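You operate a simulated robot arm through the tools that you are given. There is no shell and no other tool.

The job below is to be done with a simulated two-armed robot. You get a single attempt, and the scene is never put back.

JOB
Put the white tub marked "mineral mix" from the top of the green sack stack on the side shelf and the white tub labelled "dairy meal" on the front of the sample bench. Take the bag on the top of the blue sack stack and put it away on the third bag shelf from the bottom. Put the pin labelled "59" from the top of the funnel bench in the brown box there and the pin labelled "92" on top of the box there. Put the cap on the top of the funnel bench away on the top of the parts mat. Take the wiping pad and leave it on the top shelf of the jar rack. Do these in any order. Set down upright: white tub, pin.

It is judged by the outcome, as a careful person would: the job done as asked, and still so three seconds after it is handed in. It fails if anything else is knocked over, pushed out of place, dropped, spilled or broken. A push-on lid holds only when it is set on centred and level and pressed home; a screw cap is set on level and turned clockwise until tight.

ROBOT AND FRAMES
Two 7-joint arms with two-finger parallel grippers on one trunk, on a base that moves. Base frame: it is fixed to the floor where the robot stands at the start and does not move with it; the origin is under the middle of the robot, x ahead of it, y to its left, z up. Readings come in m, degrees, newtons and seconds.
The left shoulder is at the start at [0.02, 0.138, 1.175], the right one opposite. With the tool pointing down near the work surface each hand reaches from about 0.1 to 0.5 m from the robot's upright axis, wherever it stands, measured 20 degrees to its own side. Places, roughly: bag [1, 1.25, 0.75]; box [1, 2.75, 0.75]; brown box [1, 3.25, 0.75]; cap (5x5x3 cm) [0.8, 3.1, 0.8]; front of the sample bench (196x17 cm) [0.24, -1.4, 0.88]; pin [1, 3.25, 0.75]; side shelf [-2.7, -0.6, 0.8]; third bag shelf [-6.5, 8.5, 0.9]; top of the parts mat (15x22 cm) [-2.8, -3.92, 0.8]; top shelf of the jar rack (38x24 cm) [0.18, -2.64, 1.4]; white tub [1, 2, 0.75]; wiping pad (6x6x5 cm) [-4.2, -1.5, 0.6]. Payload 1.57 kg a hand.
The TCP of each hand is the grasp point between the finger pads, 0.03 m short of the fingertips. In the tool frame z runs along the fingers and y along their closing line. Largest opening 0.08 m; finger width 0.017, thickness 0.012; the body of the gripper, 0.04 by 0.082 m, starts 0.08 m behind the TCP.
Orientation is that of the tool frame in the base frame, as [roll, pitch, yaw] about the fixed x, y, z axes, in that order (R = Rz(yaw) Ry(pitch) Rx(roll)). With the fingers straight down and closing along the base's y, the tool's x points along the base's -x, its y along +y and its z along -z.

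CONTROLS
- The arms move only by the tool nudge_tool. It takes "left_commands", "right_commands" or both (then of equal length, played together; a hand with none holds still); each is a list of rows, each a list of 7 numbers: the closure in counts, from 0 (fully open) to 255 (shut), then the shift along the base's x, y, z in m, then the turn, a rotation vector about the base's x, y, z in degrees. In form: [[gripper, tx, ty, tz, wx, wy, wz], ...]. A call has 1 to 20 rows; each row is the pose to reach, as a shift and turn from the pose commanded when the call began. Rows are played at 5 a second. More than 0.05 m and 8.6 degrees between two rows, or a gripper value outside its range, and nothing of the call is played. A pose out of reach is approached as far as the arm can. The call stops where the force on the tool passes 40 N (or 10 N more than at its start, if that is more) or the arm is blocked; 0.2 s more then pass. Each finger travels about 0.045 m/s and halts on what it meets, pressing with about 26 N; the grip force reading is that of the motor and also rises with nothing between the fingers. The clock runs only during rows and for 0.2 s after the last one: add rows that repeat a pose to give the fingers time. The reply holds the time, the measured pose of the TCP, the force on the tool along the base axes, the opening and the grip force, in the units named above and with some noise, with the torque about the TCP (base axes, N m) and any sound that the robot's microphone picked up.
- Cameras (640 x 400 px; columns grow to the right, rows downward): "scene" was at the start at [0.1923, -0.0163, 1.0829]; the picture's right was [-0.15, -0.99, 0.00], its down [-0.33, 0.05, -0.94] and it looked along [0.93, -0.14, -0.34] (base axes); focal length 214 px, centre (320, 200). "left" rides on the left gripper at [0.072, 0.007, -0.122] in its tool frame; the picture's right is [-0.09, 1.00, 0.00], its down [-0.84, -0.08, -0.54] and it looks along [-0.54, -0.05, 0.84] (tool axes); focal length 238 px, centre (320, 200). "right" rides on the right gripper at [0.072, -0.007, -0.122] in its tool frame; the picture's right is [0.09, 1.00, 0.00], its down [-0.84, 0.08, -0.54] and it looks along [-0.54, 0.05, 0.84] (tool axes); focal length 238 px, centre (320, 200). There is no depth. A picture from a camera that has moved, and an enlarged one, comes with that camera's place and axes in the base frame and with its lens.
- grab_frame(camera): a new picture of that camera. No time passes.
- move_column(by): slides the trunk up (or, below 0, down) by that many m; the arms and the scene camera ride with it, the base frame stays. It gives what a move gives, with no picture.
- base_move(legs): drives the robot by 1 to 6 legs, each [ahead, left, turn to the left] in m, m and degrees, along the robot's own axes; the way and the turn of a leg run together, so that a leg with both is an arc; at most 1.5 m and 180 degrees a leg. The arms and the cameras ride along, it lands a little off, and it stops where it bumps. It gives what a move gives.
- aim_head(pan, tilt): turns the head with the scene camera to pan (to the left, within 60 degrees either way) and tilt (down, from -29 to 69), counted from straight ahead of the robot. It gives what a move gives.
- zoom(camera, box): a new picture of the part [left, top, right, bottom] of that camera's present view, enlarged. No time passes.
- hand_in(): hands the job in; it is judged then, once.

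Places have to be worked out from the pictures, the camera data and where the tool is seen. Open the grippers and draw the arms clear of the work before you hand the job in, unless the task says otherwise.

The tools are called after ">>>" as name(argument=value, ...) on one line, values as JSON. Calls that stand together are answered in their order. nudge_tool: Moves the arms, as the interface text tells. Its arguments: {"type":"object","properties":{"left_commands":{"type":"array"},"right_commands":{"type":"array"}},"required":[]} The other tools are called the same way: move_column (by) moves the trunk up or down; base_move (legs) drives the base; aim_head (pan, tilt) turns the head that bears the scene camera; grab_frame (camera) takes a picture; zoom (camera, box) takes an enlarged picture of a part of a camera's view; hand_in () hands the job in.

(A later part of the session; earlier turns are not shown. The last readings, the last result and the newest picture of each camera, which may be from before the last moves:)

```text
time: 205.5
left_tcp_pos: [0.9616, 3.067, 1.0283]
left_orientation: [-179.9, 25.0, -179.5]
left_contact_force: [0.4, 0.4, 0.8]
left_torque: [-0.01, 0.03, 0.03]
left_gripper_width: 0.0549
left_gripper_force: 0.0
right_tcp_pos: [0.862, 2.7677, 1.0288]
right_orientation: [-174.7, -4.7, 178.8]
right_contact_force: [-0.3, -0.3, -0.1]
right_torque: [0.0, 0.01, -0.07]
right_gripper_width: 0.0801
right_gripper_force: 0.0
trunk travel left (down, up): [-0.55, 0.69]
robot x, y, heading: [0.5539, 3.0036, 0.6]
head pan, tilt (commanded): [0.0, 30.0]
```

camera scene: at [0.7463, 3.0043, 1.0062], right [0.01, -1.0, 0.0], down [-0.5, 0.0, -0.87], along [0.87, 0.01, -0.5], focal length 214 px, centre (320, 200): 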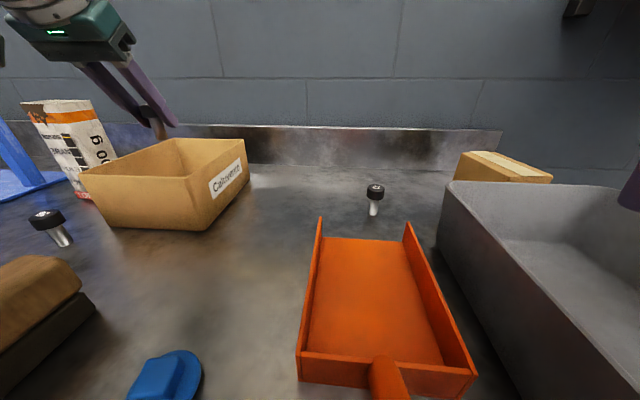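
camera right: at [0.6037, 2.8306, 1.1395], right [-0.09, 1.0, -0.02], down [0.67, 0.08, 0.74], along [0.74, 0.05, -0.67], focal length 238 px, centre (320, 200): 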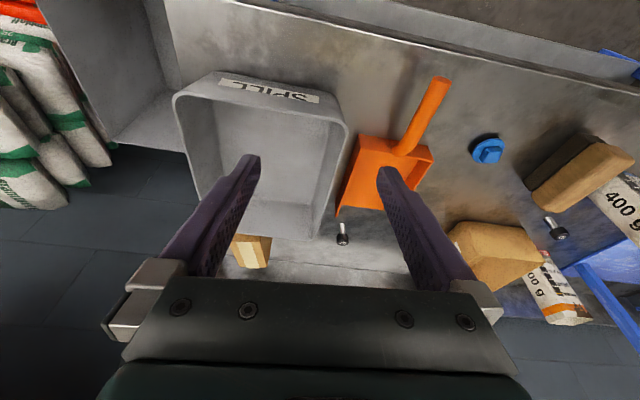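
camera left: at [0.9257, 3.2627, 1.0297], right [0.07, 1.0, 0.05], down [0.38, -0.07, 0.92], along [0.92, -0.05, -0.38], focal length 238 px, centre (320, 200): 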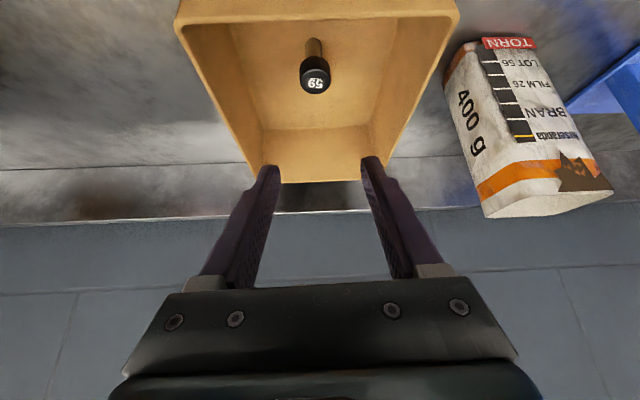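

Left hand at [0.96, 3.07, 1.03], pitch 25°. I shift the base 0.2 m left, then rotate the tool +60° about the vertical in the air.

>>> base_move(legs=[[0, 0.2, -0.4]])

>>> nudge_tool(left_commands=[[80, 0, 0, 0, 0, 0, 7.5], [80, 0, 0, 0, 0, 0, 15], [80, 0, 0, 0, 0, 0, 22.5], [80, 0, 0, 0, 0, 0, 30], [80, 0, 0, 0, 0, 0, 37.5], [80, 0, 0, 0, 0, 0, 45], [80, 0, 0, 0, 0, 0, 52.5], [80, 0, 0, 0, 0, 0, 60], [80, 0, 0, 0, 0, 0, 60]])

>>> grab_frame(camera="left")

>>> grab_frame(camera="scene")

```text
time: 207.1
left_tcp_pos: [0.9599, 3.2644, 1.0278]
left_orientation: [-179.8, 24.9, -179.8]
left_contact_force: [0.8, 0.2, 0.0]
left_torque: [0.01, -0.01, 0.0]
left_gripper_width: 0.0548
left_gripper_force: 0.0
right_tcp_pos: [0.8589, 2.9644, 1.0276]
right_orientation: [-174.7, -4.7, 178.6]
right_contact_force: [0.2, -0.3, -0.2]
right_torque: [-0.02, -0.05, 0.01]
right_gripper_width: 0.08
right_gripper_force: 0.1
trunk travel left (down, up): [-0.55, 0.69]
robot x, y, heading: [0.5599, 3.2017, 0.4]
head pan, tilt (commanded): [0.0, 30.0]
```

```text
time: 209.1
left_tcp_pos: [0.9621, 3.2652, 1.029]
left_orientation: [-179.9, 24.9, -119.8]
left_contact_force: [-0.2, 0.3, -0.3]
left_torque: [0.02, -0.02, 0.03]
left_gripper_width: 0.0549
left_gripper_force: 0.0
right_tcp_pos: [0.8592, 2.9652, 1.0276]
right_orientation: [-174.7, -4.7, 178.7]
right_contact_force: [0.3, -0.1, -0.2]
right_torque: [-0.01, 0.03, 0.01]
right_gripper_width: 0.0799
right_gripper_force: 0.1
trunk travel left (down, up): [-0.55, 0.69]
robot x, y, heading: [0.5551, 3.2055, 0.3]
head pan, tilt (commanded): [0.0, 30.0]
```

```text
taken
camera left: at [0.8966, 3.1678, 1.1082], right [-0.82, 0.57, 0.04], down [0.33, 0.42, 0.84], along [0.46, 0.71, -0.53], focal length 238 px, centre (320, 200)
```

left: 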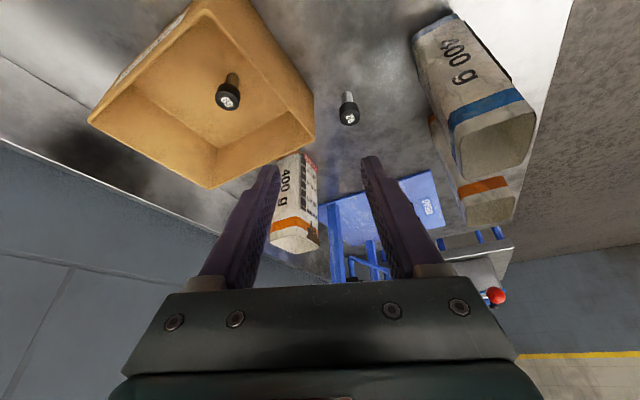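

```text
taken
camera scene: at [0.7454, 3.2026, 1.0662], right [0.0, -1.0, 0.0], down [-0.5, 0.0, -0.87], along [0.87, 0.0, -0.5], focal length 214 px, centre (320, 200)
```

scene: 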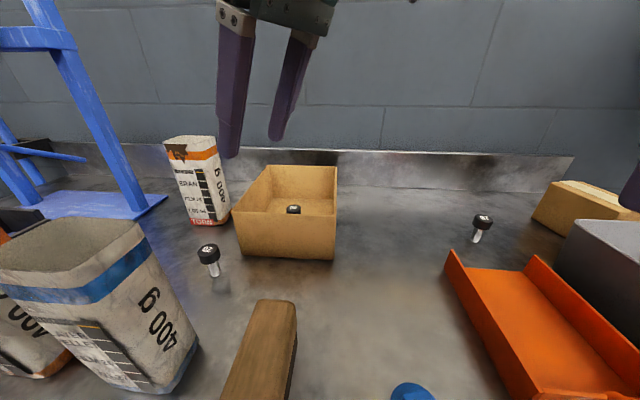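

Yaw works and pin 92 is at [0.976, 3.366]; bag clearance along this line is about 3–4 cm. I narrow the opening to 4.5 cm and go to a pre-grasp 10 cm back along the tool axis.

>>> nudge_tool(left_commands=[[90, -0.003, 0.015, -0.02, 0, 0, 0], [112, -0.005, 0.03, -0.045, 0, 0, 0], [112, -0.007, 0.045, -0.07, 0, 0, 0], [112, -0.009, 0.061, -0.092, 0, 0, 0], [112, -0.009, 0.061, -0.092, 0, 0, 0]])

>>> grab_frame(camera="left")

>>> grab_frame(camera="scene")

```text
time: 210.2
left_tcp_pos: [0.9511, 3.3254, 0.9372]
left_orientation: [-179.8, 24.9, -119.8]
left_contact_force: [-0.3, -0.2, 0.6]
left_torque: [0.0, 0.0, -0.01]
left_gripper_width: 0.0449
left_gripper_force: 0.0
right_tcp_pos: [0.8586, 2.9654, 1.0271]
right_orientation: [-174.6, -4.7, 178.7]
right_contact_force: [0.4, 0.2, 0.1]
right_torque: [0.0, -0.01, 0.02]
right_gripper_width: 0.0797
right_gripper_force: 0.1
trunk travel left (down, up): [-0.55, 0.69]
robot x, y, heading: [0.5555, 3.206, 0.3]
head pan, tilt (commanded): [0.0, 30.0]
```

```text
taken
camera left: at [0.8866, 3.2278, 1.0164], right [-0.82, 0.57, 0.04], down [0.33, 0.42, 0.84], along [0.47, 0.71, -0.53], focal length 238 px, centre (320, 200)
```

left: 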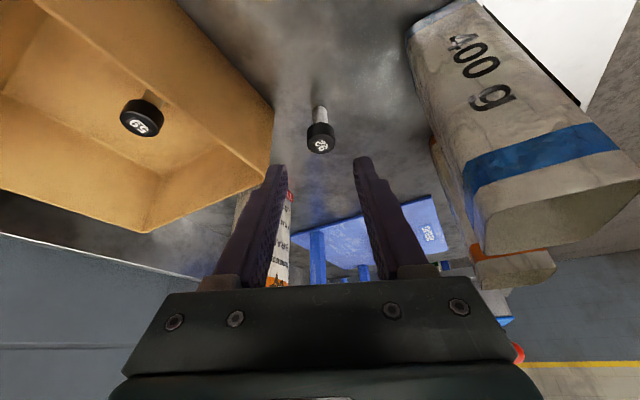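

```text
taken
camera scene: at [0.7455, 3.2026, 1.0662], right [0.0, -1.0, 0.0], down [-0.5, 0.0, -0.87], along [0.87, 0.0, -0.5], focal length 214 px, centre (320, 200)
```

scene: 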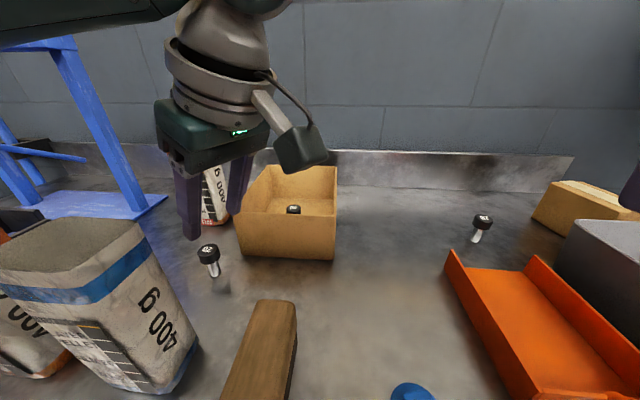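

Pin 92 is centred between the fingers at [0.977, 3.368]. I advance along the tool axis to its head.

>>> nudge_tool(left_commands=[[112, 0.007, 0.011, -0.025, 0, 0, 0], [112, 0.013, 0.022, -0.05, 0, 0, 0], [112, 0.019, 0.032, -0.073, 0, 0, 0], [112, 0.0225, 0.038, -0.086, 0, 0, 0], [112, 0.0239, 0.0402, -0.0912, 0, 0, 0], [112, 0.0239, 0.0402, -0.0912, 0, 0, 0]])

>>> grab_frame(camera="left")

>>> zoom(camera="scene", box=[120, 150, 320, 310])

```text
time: 211.7
left_tcp_pos: [0.976, 3.3647, 0.8446]
left_orientation: [-179.9, 24.9, -119.9]
left_contact_force: [0.1, 0.0, 0.3]
left_torque: [-0.02, 0.0, 0.0]
left_gripper_width: 0.0449
left_gripper_force: 0.1
right_tcp_pos: [0.8592, 2.9654, 1.0272]
right_orientation: [-174.7, -4.7, 178.6]
right_contact_force: [0.5, 0.5, 0.0]
right_torque: [0.04, 0.01, -0.02]
right_gripper_width: 0.0798
right_gripper_force: 0.2
trunk travel left (down, up): [-0.55, 0.69]
robot x, y, heading: [0.5531, 3.2017, 0.2]
head pan, tilt (commanded): [0.0, 30.0]
```

```text
taken
camera left: at [0.9109, 3.2686, 0.9248], right [-0.82, 0.57, 0.04], down [0.33, 0.42, 0.84], along [0.47, 0.7, -0.54], focal length 238 px, centre (320, 200)
```

left: 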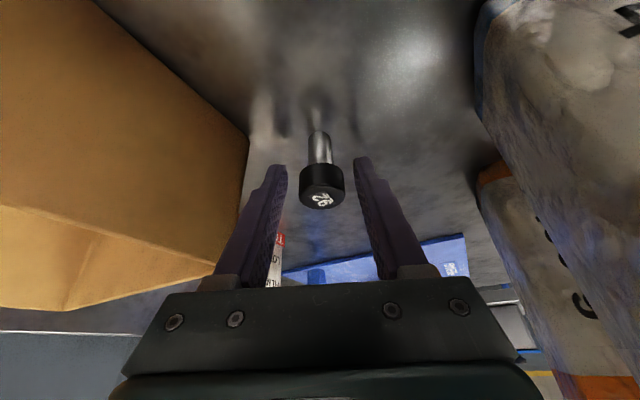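

```text
2.50 times, centred on (220, 230) of scene
camera zoom: at [0.7454, 3.2026, 1.0662], right [0.0, -1.0, 0.0], down [-0.5, 0.0, -0.87], along [0.87, 0.0, -0.5], focal length 536 px, centre (570, 125)
```

zoom: 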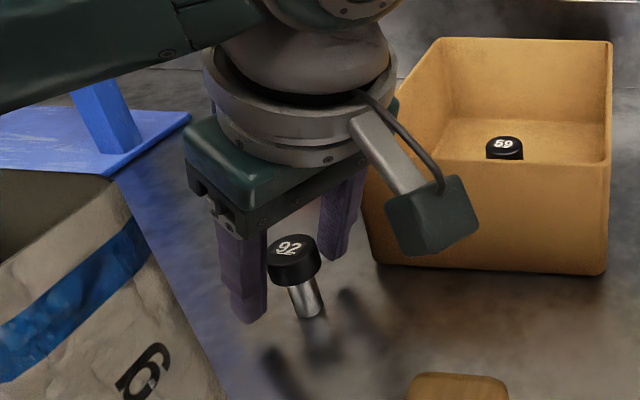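

Fingers straddle pin 92's head with clearances all round. I close the gripper.

>>> nudge_tool(left_commands=[[140, 0, 0, 0, 0, 0, 0], [190, 0, 0, 0, 0, 0, 0], [255, 0, 0, 0, 0, 0, 0], [255, 0, 0, 0, 0, 0, 0], [255, 0, 0, 0, 0, 0, 0]])

>>> grab_frame(camera="left")

```text
time: 212.8
left_tcp_pos: [0.9754, 3.3645, 0.845]
left_orientation: [-179.8, 24.9, -119.9]
left_contact_force: [-1.0, -0.1, -0.1]
left_torque: [-0.03, -0.01, -0.01]
left_gripper_width: 0.0267
left_gripper_force: 25.9
right_tcp_pos: [0.8595, 2.9645, 1.0271]
right_orientation: [-174.7, -4.7, 178.7]
right_contact_force: [-0.4, 0.1, 0.0]
right_torque: [-0.02, 0.01, 0.02]
right_gripper_width: 0.08
right_gripper_force: 0.1
trunk travel left (down, up): [-0.55, 0.69]
robot x, y, heading: [0.5559, 3.2044, 0.3]
head pan, tilt (commanded): [0.0, 30.0]
```

```text
taken
camera left: at [0.9108, 3.2685, 0.9249], right [-0.82, 0.57, 0.04], down [0.33, 0.42, 0.84], along [0.47, 0.71, -0.54], focal length 238 px, centre (320, 200)
```

left: 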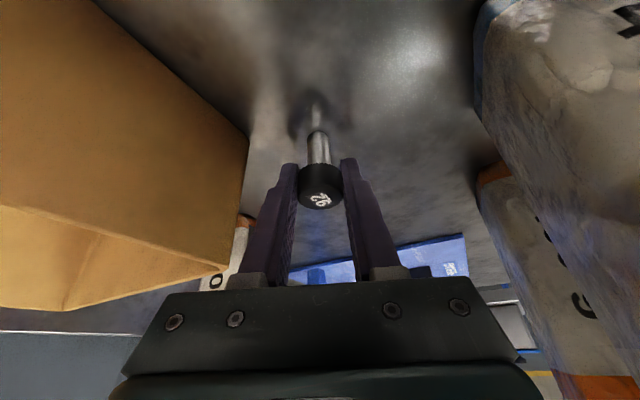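

Pin 92 gripped. I retrace the approach path up and out, to [0.962, 3.265, 1.029].

>>> nudge_tool(left_commands=[[255, -0.005, -0.009, 0.02, 0, 0, 0], [255, -0.012, -0.02, 0.045, 0, 0, 0], [255, -0.019, -0.032, 0.073, 0, 0, 0], [255, -0.0239, -0.0402, 0.0912, 0, 0, 0], [255, -0.022, -0.055, 0.115, 0, 0, 0], [255, -0.019, -0.072, 0.14, 0, 0, 0], [255, -0.016, -0.087, 0.165, 0, 0, 0], [255, -0.0134, -0.1, 0.184, 0, 0, 0], [255, -0.0134, -0.1, 0.184, 0, 0, 0]])

>>> nudge_tool(left_commands=[[255, 0, 0, 0, 0, 0, -7.5], [255, 0, 0, 0, 0, 0, -15], [255, 0, 0, 0, 0, 0, -22.5], [255, 0, 0, 0, 0, 0, -30], [255, 0, 0, 0, 0, 0, -37.5], [255, 0, 0, 0, 0, 0, -45], [255, 0, 0, 0, 0, 0, -52.5], [255, 0, 0, 0, 0, 0, -60], [255, 0, 0, 0, 0, 0, -60]])

>>> grab_frame(camera="left")

>>> grab_frame(camera="scene")

```text
time: 214.8
left_tcp_pos: [0.962, 3.2652, 1.0308]
left_orientation: [-179.7, 24.9, -119.9]
left_contact_force: [0.4, -0.4, -0.3]
left_torque: [0.01, 0.0, 0.0]
left_gripper_width: 0.0269
left_gripper_force: 25.9
right_tcp_pos: [0.8592, 2.9638, 1.0267]
right_orientation: [-174.6, -4.6, 178.6]
right_contact_force: [-0.2, 0.6, 0.2]
right_torque: [0.02, -0.01, -0.02]
right_gripper_width: 0.0799
right_gripper_force: 0.0
trunk travel left (down, up): [-0.55, 0.69]
robot x, y, heading: [0.5514, 3.2042, 0.6]
head pan, tilt (commanded): [0.0, 30.0]
```

```text
time: 216.8
left_tcp_pos: [0.9625, 3.2658, 1.029]
left_orientation: [-179.8, 24.8, 180.0]
left_contact_force: [0.8, 0.0, -1.9]
left_torque: [-0.02, -0.01, -0.01]
left_gripper_width: 0.0269
left_gripper_force: 26.0
right_tcp_pos: [0.8592, 2.965, 1.028]
right_orientation: [-174.6, -4.6, 178.7]
right_contact_force: [0.5, -0.4, 0.7]
right_torque: [-0.02, -0.02, -0.01]
right_gripper_width: 0.08
right_gripper_force: 0.0
trunk travel left (down, up): [-0.55, 0.69]
robot x, y, heading: [0.5509, 3.2047, -0.0]
head pan, tilt (commanded): [0.0, 30.0]
```

```text
taken
camera left: at [0.846, 3.2738, 1.1093], right [0.08, 1.0, 0.04], down [0.53, -0.08, 0.84], along [0.84, -0.05, -0.53], focal length 238 px, centre (320, 200)
```

left: 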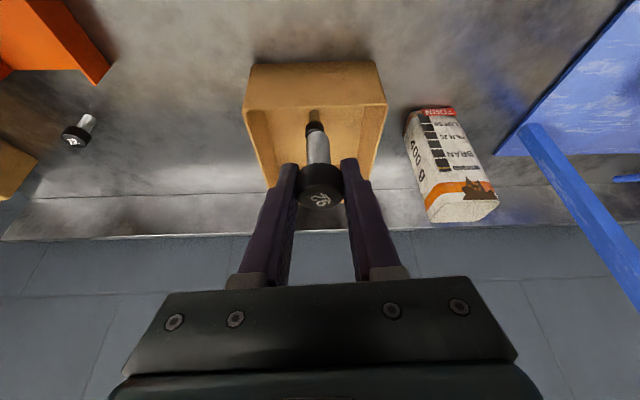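

```text
taken
camera scene: at [0.7454, 3.2026, 1.0662], right [0.0, -1.0, 0.0], down [-0.5, 0.0, -0.87], along [0.87, 0.0, -0.5], focal length 214 px, centre (320, 200)
```

scene: 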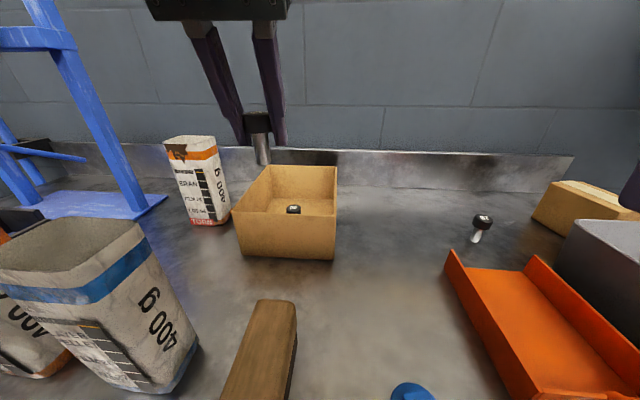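

Pin 92 is held upright. The wall shelf (x≥0.84, y 2.04–2.59, z≈1.23) is above the right side, so I back away first, slide right to y≈2.72, and then tuck the right hand low before driving in again.

>>> base_move(legs=[[-0.27, 0, 0], [0, -0.48, 0]])

>>> aim_head(pan=-15, tilt=15)

>>> grab_frame(camera="scene")

>>> grab_frame(camera="left")

```text
time: 221.2
left_tcp_pos: [0.6992, 2.7846, 1.0284]
left_orientation: [-179.8, 24.9, 180.0]
left_contact_force: [-0.4, -0.4, -0.2]
left_torque: [0.01, 0.0, 0.02]
left_gripper_width: 0.0268
left_gripper_force: 26.1
right_tcp_pos: [0.5934, 2.4845, 1.0274]
right_orientation: [-174.7, -4.7, 178.6]
right_contact_force: [0.4, 0.0, -0.5]
right_torque: [0.03, -0.05, 0.0]
right_gripper_width: 0.0801
right_gripper_force: 0.1
trunk travel left (down, up): [-0.55, 0.69]
robot x, y, heading: [0.2923, 2.724, 0.1]
head pan, tilt (commanded): [0.0, 30.0]
```

```text
time: 222.0
left_tcp_pos: [0.6988, 2.7858, 1.0294]
left_orientation: [-179.8, 25.0, -180.0]
left_contact_force: [-0.5, -0.6, -0.8]
left_torque: [0.02, 0.0, 0.0]
left_gripper_width: 0.0267
left_gripper_force: 26.1
right_tcp_pos: [0.5923, 2.4841, 1.0276]
right_orientation: [-174.7, -4.8, 178.5]
right_contact_force: [-0.5, 0.7, 1.0]
right_torque: [-0.01, 0.01, -0.02]
right_gripper_width: 0.0802
right_gripper_force: 0.0
trunk travel left (down, up): [-0.55, 0.69]
robot x, y, heading: [0.2911, 2.7222, 0.1]
head pan, tilt (commanded): [-15.0, 15.0]
```

```text
taken
camera scene: at [0.4798, 2.6983, 1.0903], right [-0.26, -0.97, 0.0], down [-0.25, 0.07, -0.97], along [0.93, -0.25, -0.26], focal length 214 px, centre (320, 200)
```

scene: 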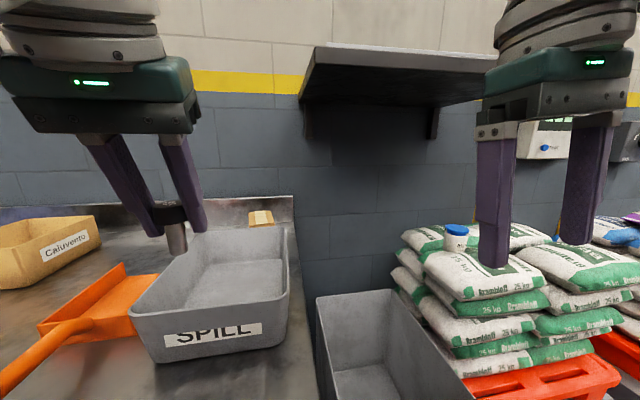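

```text
taken
camera left: at [0.5807, 2.7932, 1.1094], right [0.09, 1.0, 0.04], down [0.53, -0.08, 0.84], along [0.84, -0.05, -0.53], focal length 238 px, centre (320, 200)
```

left: 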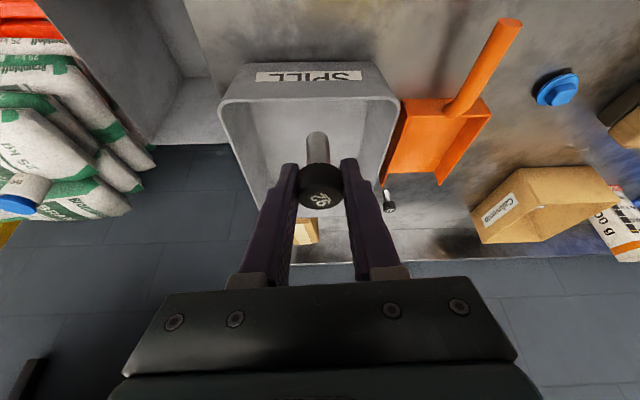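

The tub rim is only ≈0.88 and the shelf corner is at about [0.84, 2.607, 1.226]. I lower and tuck the right hand (z≈0.915) so its wrist passes under the shelf level.

>>> nudge_tool(right_commands=[[0, 0, 0, -0.02, 0, 0, 0], [0, 0, 0, -0.045, 0, 0, 0], [0, 0, 0, -0.07, 0, 0, 0], [0, 0, 0, -0.095, 0, 0, 0], [0, 0, 0, -0.115, 0, 0, 0], [0, 0, 0, -0.115, 0, 0, 0]])

>>> aim_head(pan=-50, tilt=10)

>>> grab_frame(camera="scene")

```text
time: 223.4
left_tcp_pos: [0.698, 2.7843, 1.0296]
left_orientation: [-179.8, 24.8, -179.9]
left_contact_force: [-0.3, -0.1, -0.7]
left_torque: [0.0, -0.02, 0.06]
left_gripper_width: 0.0268
left_gripper_force: 25.9
right_tcp_pos: [0.5924, 2.4843, 0.9119]
right_orientation: [-174.8, -4.7, 178.5]
right_contact_force: [-0.4, -0.2, 0.2]
right_torque: [0.05, 0.01, 0.0]
right_gripper_width: 0.0802
right_gripper_force: 0.0
trunk travel left (down, up): [-0.55, 0.69]
robot x, y, heading: [0.2866, 2.7217, 0.2]
head pan, tilt (commanded): [-15.0, 15.0]
```

```text
time: 224.4
left_tcp_pos: [0.6985, 2.7861, 1.0296]
left_orientation: [-179.8, 24.9, -180.0]
left_contact_force: [-0.7, 1.0, -0.8]
left_torque: [-0.04, 0.0, -0.01]
left_gripper_width: 0.0267
left_gripper_force: 26.2
right_tcp_pos: [0.5925, 2.4854, 0.9119]
right_orientation: [-174.7, -4.7, 178.6]
right_contact_force: [-0.1, 0.6, -0.1]
right_torque: [0.02, 0.02, -0.02]
right_gripper_width: 0.08
right_gripper_force: 0.1
trunk travel left (down, up): [-0.55, 0.69]
robot x, y, heading: [0.2925, 2.7249, -0.1]
head pan, tilt (commanded): [-50.0, 10.0]
```

```text
taken
camera scene: at [0.4494, 2.6513, 1.0985], right [-0.77, -0.64, 0.0], down [-0.11, 0.13, -0.98], along [0.63, -0.75, -0.17], focal length 214 px, centre (320, 200)
```

scene: 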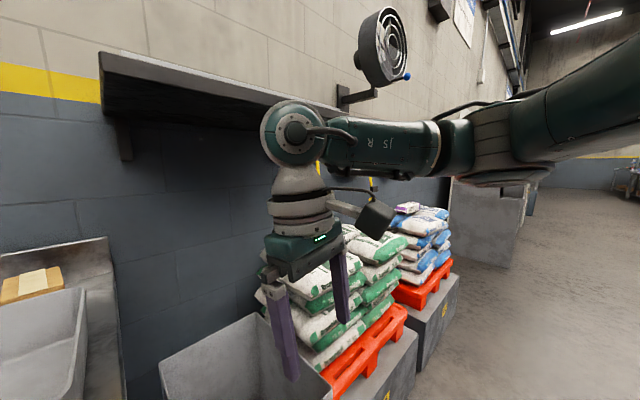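

The right wrist now tops out at about z 1.15, below the shelf. I drive forward 0.265 m.

>>> base_move(legs=[[0.265, 0, 0]])

>>> aim_head(pan=0, tilt=30)

>>> grab_frame(camera="scene")

>>> grab_frame(camera="left")

```text
time: 226.2
left_tcp_pos: [0.9612, 2.7855, 1.0292]
left_orientation: [-179.8, 24.9, -179.9]
left_contact_force: [0.1, 0.3, -0.3]
left_torque: [-0.01, 0.01, 0.0]
left_gripper_width: 0.027
left_gripper_force: 26.3
right_tcp_pos: [0.855, 2.4852, 0.9119]
right_orientation: [-174.7, -4.7, 178.7]
right_contact_force: [-0.7, 0.7, -0.7]
right_torque: [0.01, 0.0, -0.01]
right_gripper_width: 0.0798
right_gripper_force: 0.1
trunk travel left (down, up): [-0.55, 0.69]
robot x, y, heading: [0.5511, 2.7246, -0.1]
head pan, tilt (commanded): [-50.0, 10.0]
```

```text
time: 227.4
left_tcp_pos: [0.96, 2.7868, 1.03]
left_orientation: [-179.9, 24.9, -179.9]
left_contact_force: [-0.1, 0.0, 0.1]
left_torque: [-0.02, 0.0, -0.02]
left_gripper_width: 0.0265
left_gripper_force: 25.8
right_tcp_pos: [0.8551, 2.485, 0.9132]
right_orientation: [-174.7, -4.7, 178.7]
right_contact_force: [0.0, -0.5, -0.6]
right_torque: [0.0, 0.01, 0.01]
right_gripper_width: 0.0799
right_gripper_force: 0.0
trunk travel left (down, up): [-0.55, 0.69]
robot x, y, heading: [0.5538, 2.7254, 0.2]
head pan, tilt (commanded): [0.0, 30.0]
```

```text
taken
camera scene: at [0.7424, 2.7231, 1.0662], right [0.0, -1.0, 0.0], down [-0.5, 0.0, -0.87], along [0.87, 0.0, -0.5], focal length 214 px, centre (320, 200)
```

scene: 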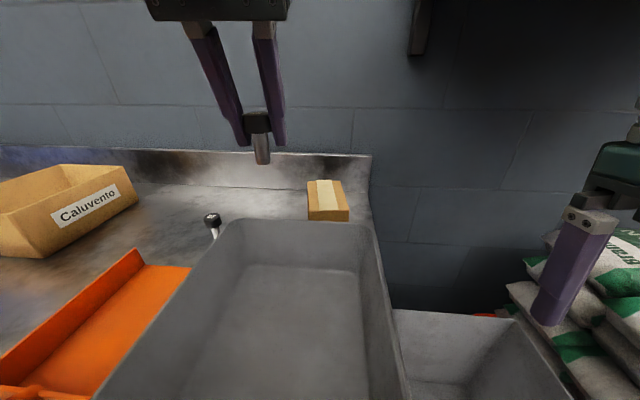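

```text
taken
camera left: at [0.8431, 2.7942, 1.1093], right [0.08, 1.0, 0.04], down [0.53, -0.07, 0.84], along [0.84, -0.05, -0.54], focal length 238 px, centre (320, 200)
```

left: 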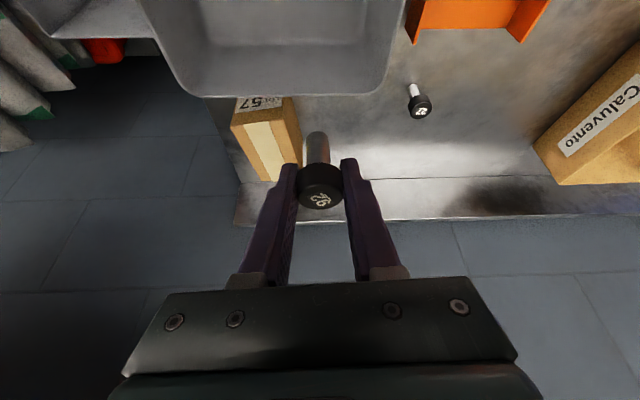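

The closed box top is centred at about [1.074, 2.712, 0.887]. I shift the base 4 cm to the right for arm margin and re-read the pose.

>>> base_move(legs=[[0.01, -0.04, 0]])

>>> grab_frame(camera="scene")

```text
time: 228.3
left_tcp_pos: [0.9702, 2.7447, 1.0295]
left_orientation: [-179.8, 24.9, -180.0]
left_contact_force: [0.0, -0.4, -0.2]
left_torque: [0.03, -0.01, 0.01]
left_gripper_width: 0.0268
left_gripper_force: 26.3
right_tcp_pos: [0.8659, 2.4456, 0.9112]
right_orientation: [-174.7, -4.7, 178.7]
right_contact_force: [0.1, 0.1, 0.6]
right_torque: [0.03, 0.03, 0.01]
right_gripper_width: 0.08
right_gripper_force: 0.1
trunk travel left (down, up): [-0.55, 0.69]
robot x, y, heading: [0.558, 2.6815, 0.3]
head pan, tilt (commanded): [0.0, 30.0]
```

```text
taken
camera scene: at [0.7526, 2.6828, 1.0662], right [0.0, -1.0, 0.0], down [-0.5, 0.0, -0.87], along [0.87, 0.0, -0.5], focal length 214 px, centre (320, 200)
```

scene: 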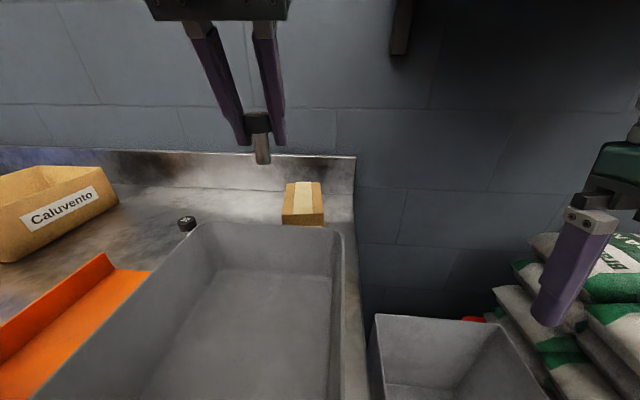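

Now I carry the pin over the box top, to TCP [1.068, 2.713, 0.965] (pin bottom ≈3 cm above the box).

>>> nudge_tool(left_commands=[[255, 0.03, -0.01, 0, 0, 0, 0], [255, 0.06, -0.02, -0.01, 0, 0, 0], [255, 0.085, -0.028, -0.025, 0, 0, 0], [255, 0.098, -0.032, -0.045, 0, 0, 0], [255, 0.098, -0.032, -0.065, 0, 0, 0], [255, 0.098, -0.032, -0.065, 0, 0, 0]])

>>> grab_frame(camera="left")

>>> zoom(camera="scene", box=[240, 120, 360, 240])

```text
time: 229.7
left_tcp_pos: [1.0693, 2.7112, 0.9631]
left_orientation: [-179.9, 24.9, -179.9]
left_contact_force: [1.0, -0.7, -0.6]
left_torque: [-0.01, 0.02, 0.0]
left_gripper_width: 0.0265
left_gripper_force: 26.1
right_tcp_pos: [0.8657, 2.4455, 0.9128]
right_orientation: [-174.7, -4.7, 178.6]
right_contact_force: [1.0, -0.9, 0.3]
right_torque: [-0.01, -0.01, 0.03]
right_gripper_width: 0.08
right_gripper_force: 0.0
trunk travel left (down, up): [-0.55, 0.69]
robot x, y, heading: [0.5617, 2.6847, 0.0]
head pan, tilt (commanded): [0.0, 30.0]
```

```text
taken
camera left: at [0.952, 2.7203, 1.043], right [0.08, 1.0, 0.04], down [0.53, -0.07, 0.84], along [0.84, -0.05, -0.53], focal length 238 px, centre (320, 200)
```

left: 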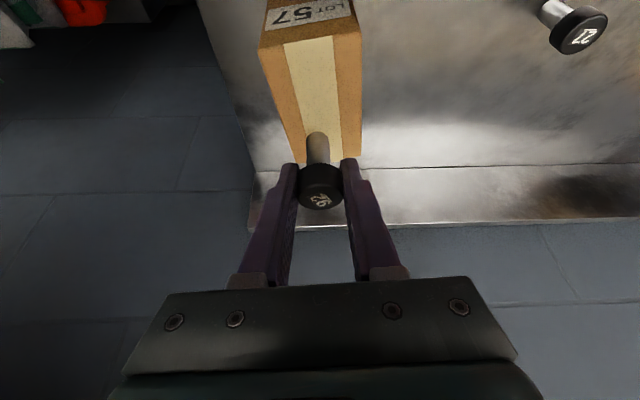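

```text
3.33 times, centred on (300, 180) of scene
camera zoom: at [0.7525, 2.683, 1.0662], right [0.0, -1.0, 0.0], down [-0.5, 0.0, -0.87], along [0.87, 0.0, -0.5], focal length 715 px, centre (387, 267)
```

zoom: 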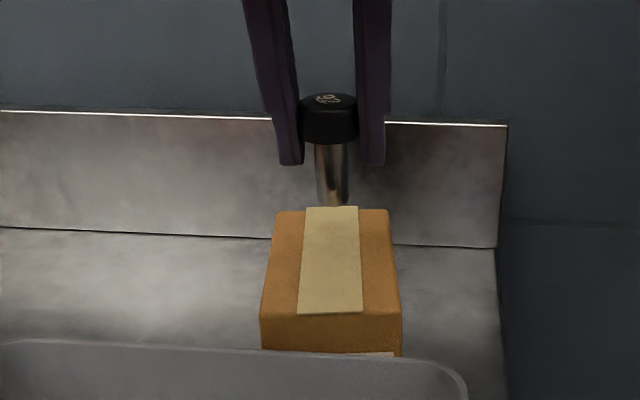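

The landing point will be the middle of the tape on the box top. I lower in small steps.

>>> nudge_tool(left_commands=[[255, 0, 0, -0.01, 0, 0, 0], [255, 0, 0, -0.018, 0, 0, 0], [255, 0, 0, -0.022, 0, 0, 0], [255, 0, 0, -0.022, 0, 0, 0]])

>>> zoom(camera="scene", box=[240, 120, 360, 240])

```text
time: 230.7
left_tcp_pos: [1.0703, 2.7136, 0.9423]
left_orientation: [-179.8, 24.9, -179.9]
left_contact_force: [0.0, 0.1, 0.2]
left_torque: [0.0, 0.03, 0.02]
left_gripper_width: 0.0267
left_gripper_force: 26.1
right_tcp_pos: [0.8646, 2.4455, 0.9114]
right_orientation: [-174.6, -4.7, 178.7]
right_contact_force: [-1.2, 0.1, -0.1]
right_torque: [-0.02, 0.0, -0.02]
right_gripper_width: 0.0801
right_gripper_force: 0.1
trunk travel left (down, up): [-0.55, 0.69]
robot x, y, heading: [0.5574, 2.6875, 0.2]
head pan, tilt (commanded): [0.0, 30.0]
```

```text
3.33 times, centred on (300, 180) of scene
camera zoom: at [0.7525, 2.683, 1.0662], right [0.0, -1.0, 0.0], down [-0.5, 0.0, -0.87], along [0.87, 0.0, -0.5], focal length 715 px, centre (387, 267)
```

zoom: 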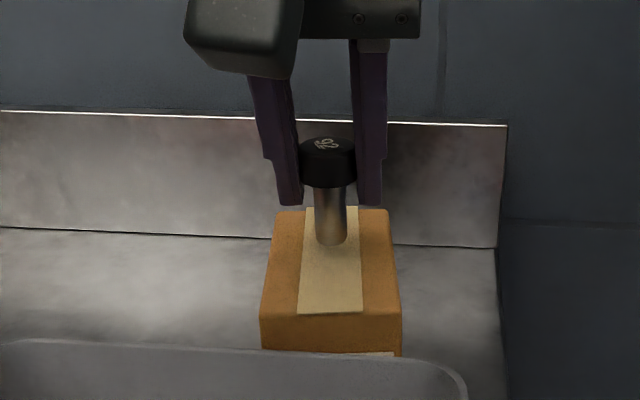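

Pin bottom is ~0.6 cm above the box. I continue down in 2 mm steps.

>>> nudge_tool(left_commands=[[255, 0, 0, -0.002, 0, 0, 0], [255, 0, 0, -0.004, 0, 0, 0], [255, 0, 0, -0.005, 0, 0, 0], [255, 0, 0, -0.005, 0, 0, 0]])

>>> zoom(camera="scene", box=[240, 120, 360, 240])

```text
time: 231.7
left_tcp_pos: [1.07, 2.7151, 0.9366]
left_orientation: [-179.8, 24.9, -179.9]
left_contact_force: [-0.4, 0.3, -0.8]
left_torque: [0.04, 0.02, 0.01]
left_gripper_width: 0.0268
left_gripper_force: 26.1
right_tcp_pos: [0.8657, 2.4458, 0.912]
right_orientation: [-174.6, -4.7, 178.7]
right_contact_force: [1.1, -0.1, 0.7]
right_torque: [-0.01, 0.02, 0.01]
right_gripper_width: 0.08
right_gripper_force: 0.1
trunk travel left (down, up): [-0.55, 0.69]
robot x, y, heading: [0.5621, 2.6826, 0.5]
head pan, tilt (commanded): [0.0, 30.0]
```

```text
3.33 times, centred on (300, 180) of scene
camera zoom: at [0.7525, 2.683, 1.0662], right [0.0, -1.0, 0.0], down [-0.5, 0.0, -0.87], along [0.87, 0.0, -0.5], focal length 715 px, centre (387, 267)
```

zoom: 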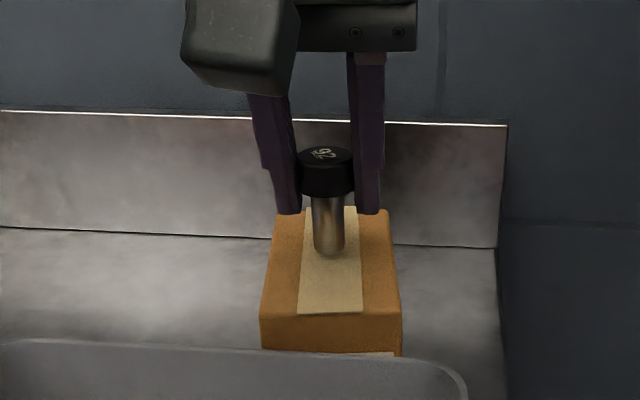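

Nearly touching; I go down another 3 mm in 1 mm steps.

>>> nudge_tool(left_commands=[[255, 0, 0, -0.001, 0, 0, 0], [255, 0, 0, -0.002, 0, 0, 0], [255, 0, 0, -0.003, 0, 0, 0], [255, 0, 0, -0.003, 0, 0, 0]])

```text
time: 232.7
left_tcp_pos: [1.0694, 2.715, 0.9353]
left_orientation: [-179.8, 24.9, -179.9]
left_contact_force: [0.9, 0.8, -0.3]
left_torque: [-0.04, 0.0, 0.0]
left_gripper_width: 0.0267
left_gripper_force: 26.2
right_tcp_pos: [0.8663, 2.4455, 0.9116]
right_orientation: [-174.7, -4.7, 178.7]
right_contact_force: [0.0, -0.7, 0.4]
right_torque: [0.0, 0.0, -0.01]
right_gripper_width: 0.0803
right_gripper_force: 0.2
trunk travel left (down, up): [-0.55, 0.69]
robot x, y, heading: [0.5628, 2.6844, 0.3]
head pan, tilt (commanded): [0.0, 30.0]
```

>>> nudge_tool(left_commands=[[255, 0, 0, -0.001, 0, 0, 0], [255, 0, 0, -0.002, 0, 0, 0], [255, 0, 0, -0.003, 0, 0, 0], [255, 0, 0, -0.003, 0, 0, 0]])

>>> zoom(camera="scene", box=[270, 150, 340, 220])

```text
time: 233.7
left_tcp_pos: [1.0668, 2.7143, 0.9318]
left_orientation: [-179.8, 24.8, -179.9]
left_contact_force: [-0.4, -0.2, -0.8]
left_torque: [-0.01, -0.02, -0.02]
left_gripper_width: 0.0268
left_gripper_force: 26.0
right_tcp_pos: [0.8651, 2.4448, 0.9114]
right_orientation: [-174.7, -4.8, 178.7]
right_contact_force: [0.4, 0.5, 0.2]
right_torque: [0.02, 0.0, 0.0]
right_gripper_width: 0.08
right_gripper_force: 0.1
trunk travel left (down, up): [-0.55, 0.69]
robot x, y, heading: [0.5649, 2.6821, 0.2]
head pan, tilt (commanded): [0.0, 30.0]
```

```text
5.71 times, centred on (305, 185) of scene
camera zoom: at [0.7525, 2.683, 1.0662], right [0.0, -1.0, 0.0], down [-0.5, 0.0, -0.87], along [0.87, 0.0, -0.5], focal length 1226 px, centre (406, 286)
```

zoom: 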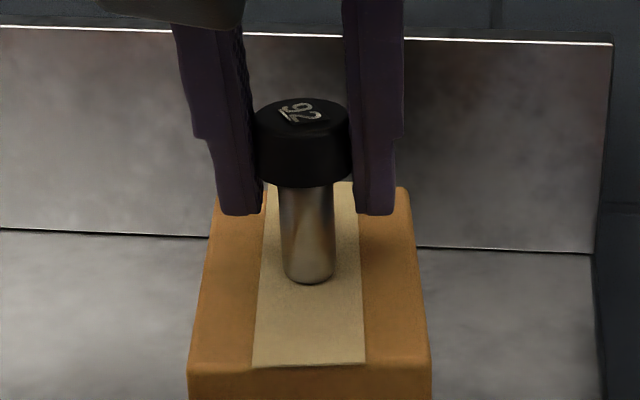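

Still no contact force; the pin base seems about touching. I continue 4 mm more in 1 mm steps.

>>> nudge_tool(left_commands=[[255, 0, 0, -0.001, 0, 0, 0], [255, 0, 0, -0.002, 0, 0, 0], [255, 0, 0, -0.003, 0, 0, 0], [255, 0, 0, -0.004, 0, 0, 0], [255, 0, 0, -0.004, 0, 0, 0]])

>>> zoom(camera="scene", box=[270, 150, 340, 220])

```text
time: 234.9
left_tcp_pos: [1.0692, 2.7134, 0.9301]
left_orientation: [-179.7, 25.0, -179.9]
left_contact_force: [-6.7, -0.5, 16.0]
left_torque: [0.02, 0.25, -0.01]
left_gripper_width: 0.0266
left_gripper_force: 25.8
right_tcp_pos: [0.8656, 2.446, 0.9125]
right_orientation: [-174.7, -4.7, 178.7]
right_contact_force: [0.5, 0.3, 0.4]
right_torque: [0.02, 0.02, 0.02]
right_gripper_width: 0.0801
right_gripper_force: 0.1
trunk travel left (down, up): [-0.55, 0.69]
robot x, y, heading: [0.5623, 2.6819, 0.4]
head pan, tilt (commanded): [0.0, 30.0]
```

```text
5.71 times, centred on (305, 185) of scene
camera zoom: at [0.7529, 2.6831, 1.0665], right [0.0, -1.0, 0.0], down [-0.5, 0.0, -0.87], along [0.87, 0.0, -0.5], focal length 1226 px, centre (406, 286)
```

zoom: 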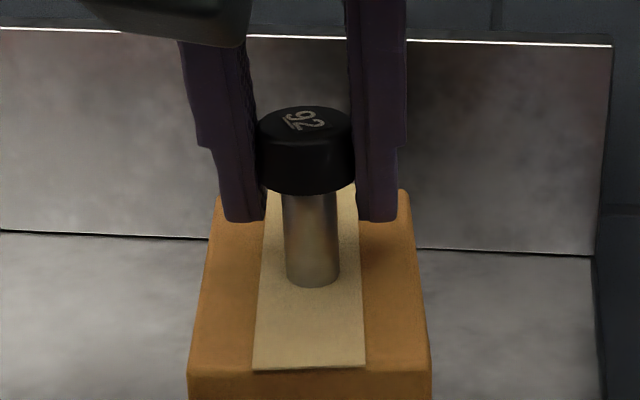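

Contact made (16 N). I relax by 2 mm, open slowly and then lift straight up.

>>> nudge_tool(left_commands=[[255, 0, 0, 0.002, 0, 0, 0], [165, 0, 0, 0.002, 0, 0, 0], [140, 0, 0, 0.002, 0, 0, 0], [115, 0, 0, 0.002, 0, 0, 0], [90, 0, 0, 0.002, 0, 0, 0], [90, 0, 0, 0.002, 0, 0, 0]])

>>> zoom(camera="scene", box=[270, 150, 340, 220])

```text
time: 236.3
left_tcp_pos: [1.0688, 2.715, 0.9303]
left_orientation: [-179.8, 24.9, -179.8]
left_contact_force: [0.4, 0.2, 0.0]
left_torque: [-0.05, -0.02, -0.01]
left_gripper_width: 0.0516
left_gripper_force: 0.0
right_tcp_pos: [0.8665, 2.4459, 0.9122]
right_orientation: [-174.7, -4.7, 178.7]
right_contact_force: [0.0, -1.4, 0.1]
right_torque: [0.04, -0.02, -0.01]
right_gripper_width: 0.0799
right_gripper_force: 0.1
trunk travel left (down, up): [-0.55, 0.69]
robot x, y, heading: [0.5624, 2.6851, 0.3]
head pan, tilt (commanded): [0.0, 30.0]
```

```text
5.71 times, centred on (305, 185) of scene
camera zoom: at [0.7525, 2.683, 1.0662], right [0.0, -1.0, 0.0], down [-0.5, 0.0, -0.87], along [0.87, 0.0, -0.5], focal length 1226 px, centre (406, 286)
```

zoom: 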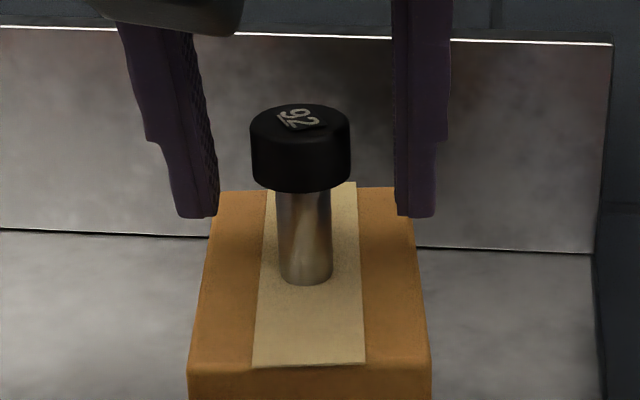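

Pin 92 stands free and upright on the box. I lift the left hand straight up and draw it back.

>>> nudge_tool(left_commands=[[90, 0, 0, 0.015, 0, 0, 0], [90, 0, 0, 0.04, 0, 0, 0], [90, -0.005, 0, 0.07, 0, 0, 0], [90, -0.02, 0.0, 0.095, 0, 0, 0], [90, -0.05, 0.01, 0.1, 0, 0, 0], [90, -0.08, 0.02, 0.1, 0, 0, 0], [90, -0.1, 0.03, 0.1, 0, 0, 0], [90, -0.1, 0.03, 0.1, 0, 0, 0]])

>>> grab_frame(camera="scene")

```text
time: 238.1
left_tcp_pos: [0.9673, 2.745, 1.0274]
left_orientation: [-179.8, 24.9, -179.9]
left_contact_force: [0.2, -0.3, 0.6]
left_torque: [-0.01, 0.0, 0.04]
left_gripper_width: 0.0518
left_gripper_force: 0.0
right_tcp_pos: [0.8658, 2.446, 0.912]
right_orientation: [-174.7, -4.7, 178.7]
right_contact_force: [0.2, -0.3, -0.9]
right_torque: [-0.01, -0.01, -0.02]
right_gripper_width: 0.08
right_gripper_force: 0.0
trunk travel left (down, up): [-0.55, 0.69]
robot x, y, heading: [0.5631, 2.6862, 0.4]
head pan, tilt (commanded): [0.0, 30.0]
```

```text
taken
camera scene: at [0.7525, 2.683, 1.0662], right [0.0, -1.0, 0.0], down [-0.5, 0.0, -0.87], along [0.87, 0.0, -0.5], focal length 214 px, centre (320, 200)
```

scene: 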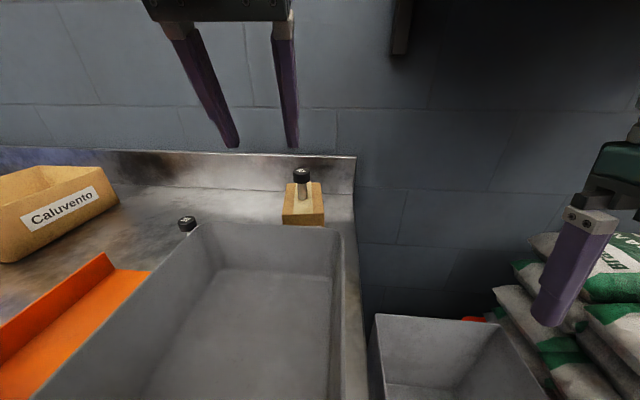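

Both pins are done. Next the cap: I back off 0.2 m, then raise the right hand before sliding left.

>>> base_move(legs=[[-0.2, 0, 0]])

>>> nudge_tool(right_commands=[[0, 0.01, 0, 0.03, 0, 0, 0], [0, 0.02, 0, 0.06, 0, 0, 0], [0, 0.03, 0, 0.09, 0, 0, 0], [0, 0.04, 0, 0.11, 0, 0, 0], [0, 0.04, 0, 0.11, 0, 0, 0]])

>>> base_move(legs=[[0, 0.3, 0]])

>>> grab_frame(camera="scene")

>>> grab_frame(camera="left")

```text
time: 239.7
left_tcp_pos: [0.765, 2.7436, 1.0277]
left_orientation: [-179.7, 24.9, 180.0]
left_contact_force: [0.5, 0.5, -1.0]
left_torque: [0.02, 0.0, 0.0]
left_gripper_width: 0.0517
left_gripper_force: 0.0
right_tcp_pos: [0.6619, 2.4445, 0.9114]
right_orientation: [-174.8, -4.7, 178.5]
right_contact_force: [0.8, -0.8, 0.0]
right_torque: [0.03, 0.02, -0.01]
right_gripper_width: 0.0802
right_gripper_force: 0.1
trunk travel left (down, up): [-0.55, 0.69]
robot x, y, heading: [0.3583, 2.6881, -0.1]
head pan, tilt (commanded): [0.0, 30.0]
```

```text
time: 240.9
left_tcp_pos: [0.7668, 2.7439, 1.0294]
left_orientation: [-179.8, 24.9, 180.0]
left_contact_force: [0.0, -0.4, 0.1]
left_torque: [-0.02, 0.04, -0.02]
left_gripper_width: 0.0519
left_gripper_force: 0.0
right_tcp_pos: [0.7012, 2.4462, 1.0203]
right_orientation: [-174.7, -4.6, 178.5]
right_contact_force: [0.5, -0.5, 0.7]
right_torque: [0.01, 0.02, 0.02]
right_gripper_width: 0.0801
right_gripper_force: 0.0
trunk travel left (down, up): [-0.55, 0.69]
robot x, y, heading: [0.3586, 2.6835, 0.0]
head pan, tilt (commanded): [0.0, 30.0]
```

```text
time: 243.0
left_tcp_pos: [0.7653, 3.0412, 1.0278]
left_orientation: [-179.8, 24.9, -179.9]
left_contact_force: [0.6, 1.1, 0.0]
left_torque: [0.02, 0.0, 0.01]
left_gripper_width: 0.0516
left_gripper_force: 0.1
right_tcp_pos: [0.7024, 2.7432, 1.0189]
right_orientation: [-174.7, -4.7, 178.5]
right_contact_force: [0.8, 0.5, 0.1]
right_torque: [0.03, -0.03, 0.01]
right_gripper_width: 0.0802
right_gripper_force: 0.0
trunk travel left (down, up): [-0.55, 0.69]
robot x, y, heading: [0.3613, 2.9841, 0.1]
head pan, tilt (commanded): [0.0, 30.0]
```

```text
taken
camera scene: at [0.5502, 2.9789, 1.0662], right [0.0, -1.0, 0.0], down [-0.5, 0.0, -0.87], along [0.87, 0.0, -0.5], focal length 214 px, centre (320, 200)
```

scene: 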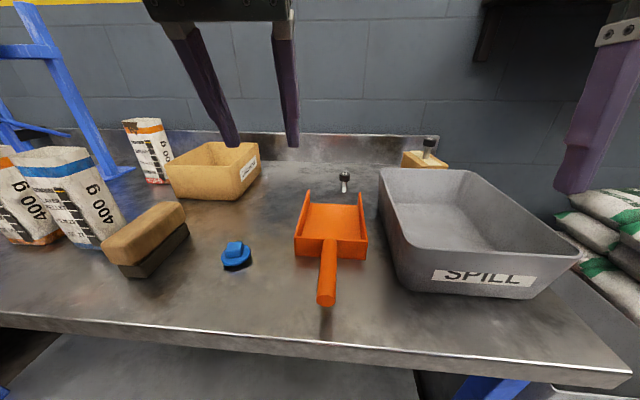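

```text
taken
camera left: at [0.6478, 3.0488, 1.1085], right [0.09, 1.0, 0.04], down [0.53, -0.08, 0.84], along [0.84, -0.05, -0.54], focal length 238 px, centre (320, 200)
```

left: 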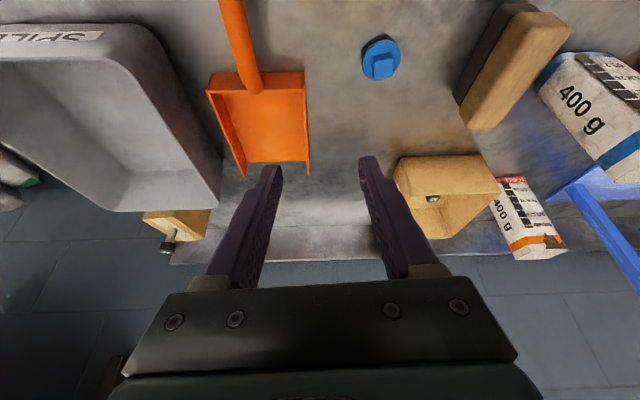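

I zoom on the cap from both cameras to see its shape.

>>> zoom(camera="left", box=[350, 20, 420, 90])

>>> zoom(camera="scene", box=[205, 225, 270, 290])

```text
5.71 times, centred on (385, 55) of left
camera zoom: at [0.6478, 3.0488, 1.1085], right [0.09, 1.0, 0.04], down [0.53, -0.08, 0.84], along [0.84, -0.05, -0.54], focal length 1362 px, centre (-51, 1029)
```

zoom: 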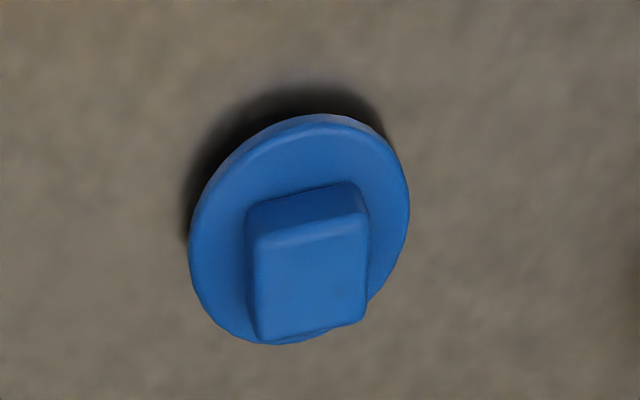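

```text
6.15 times, centred on (238, 258) of scene
camera zoom: at [0.5502, 2.9789, 1.0662], right [0.0, -1.0, 0.0], down [-0.5, 0.0, -0.87], along [0.87, 0.0, -0.5], focal length 1320 px, centre (828, -154)
```

zoom: 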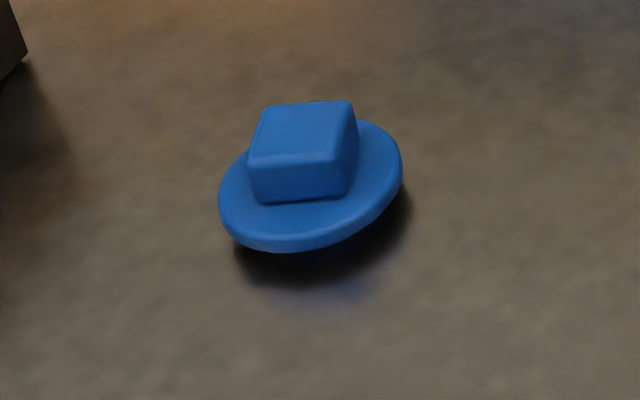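

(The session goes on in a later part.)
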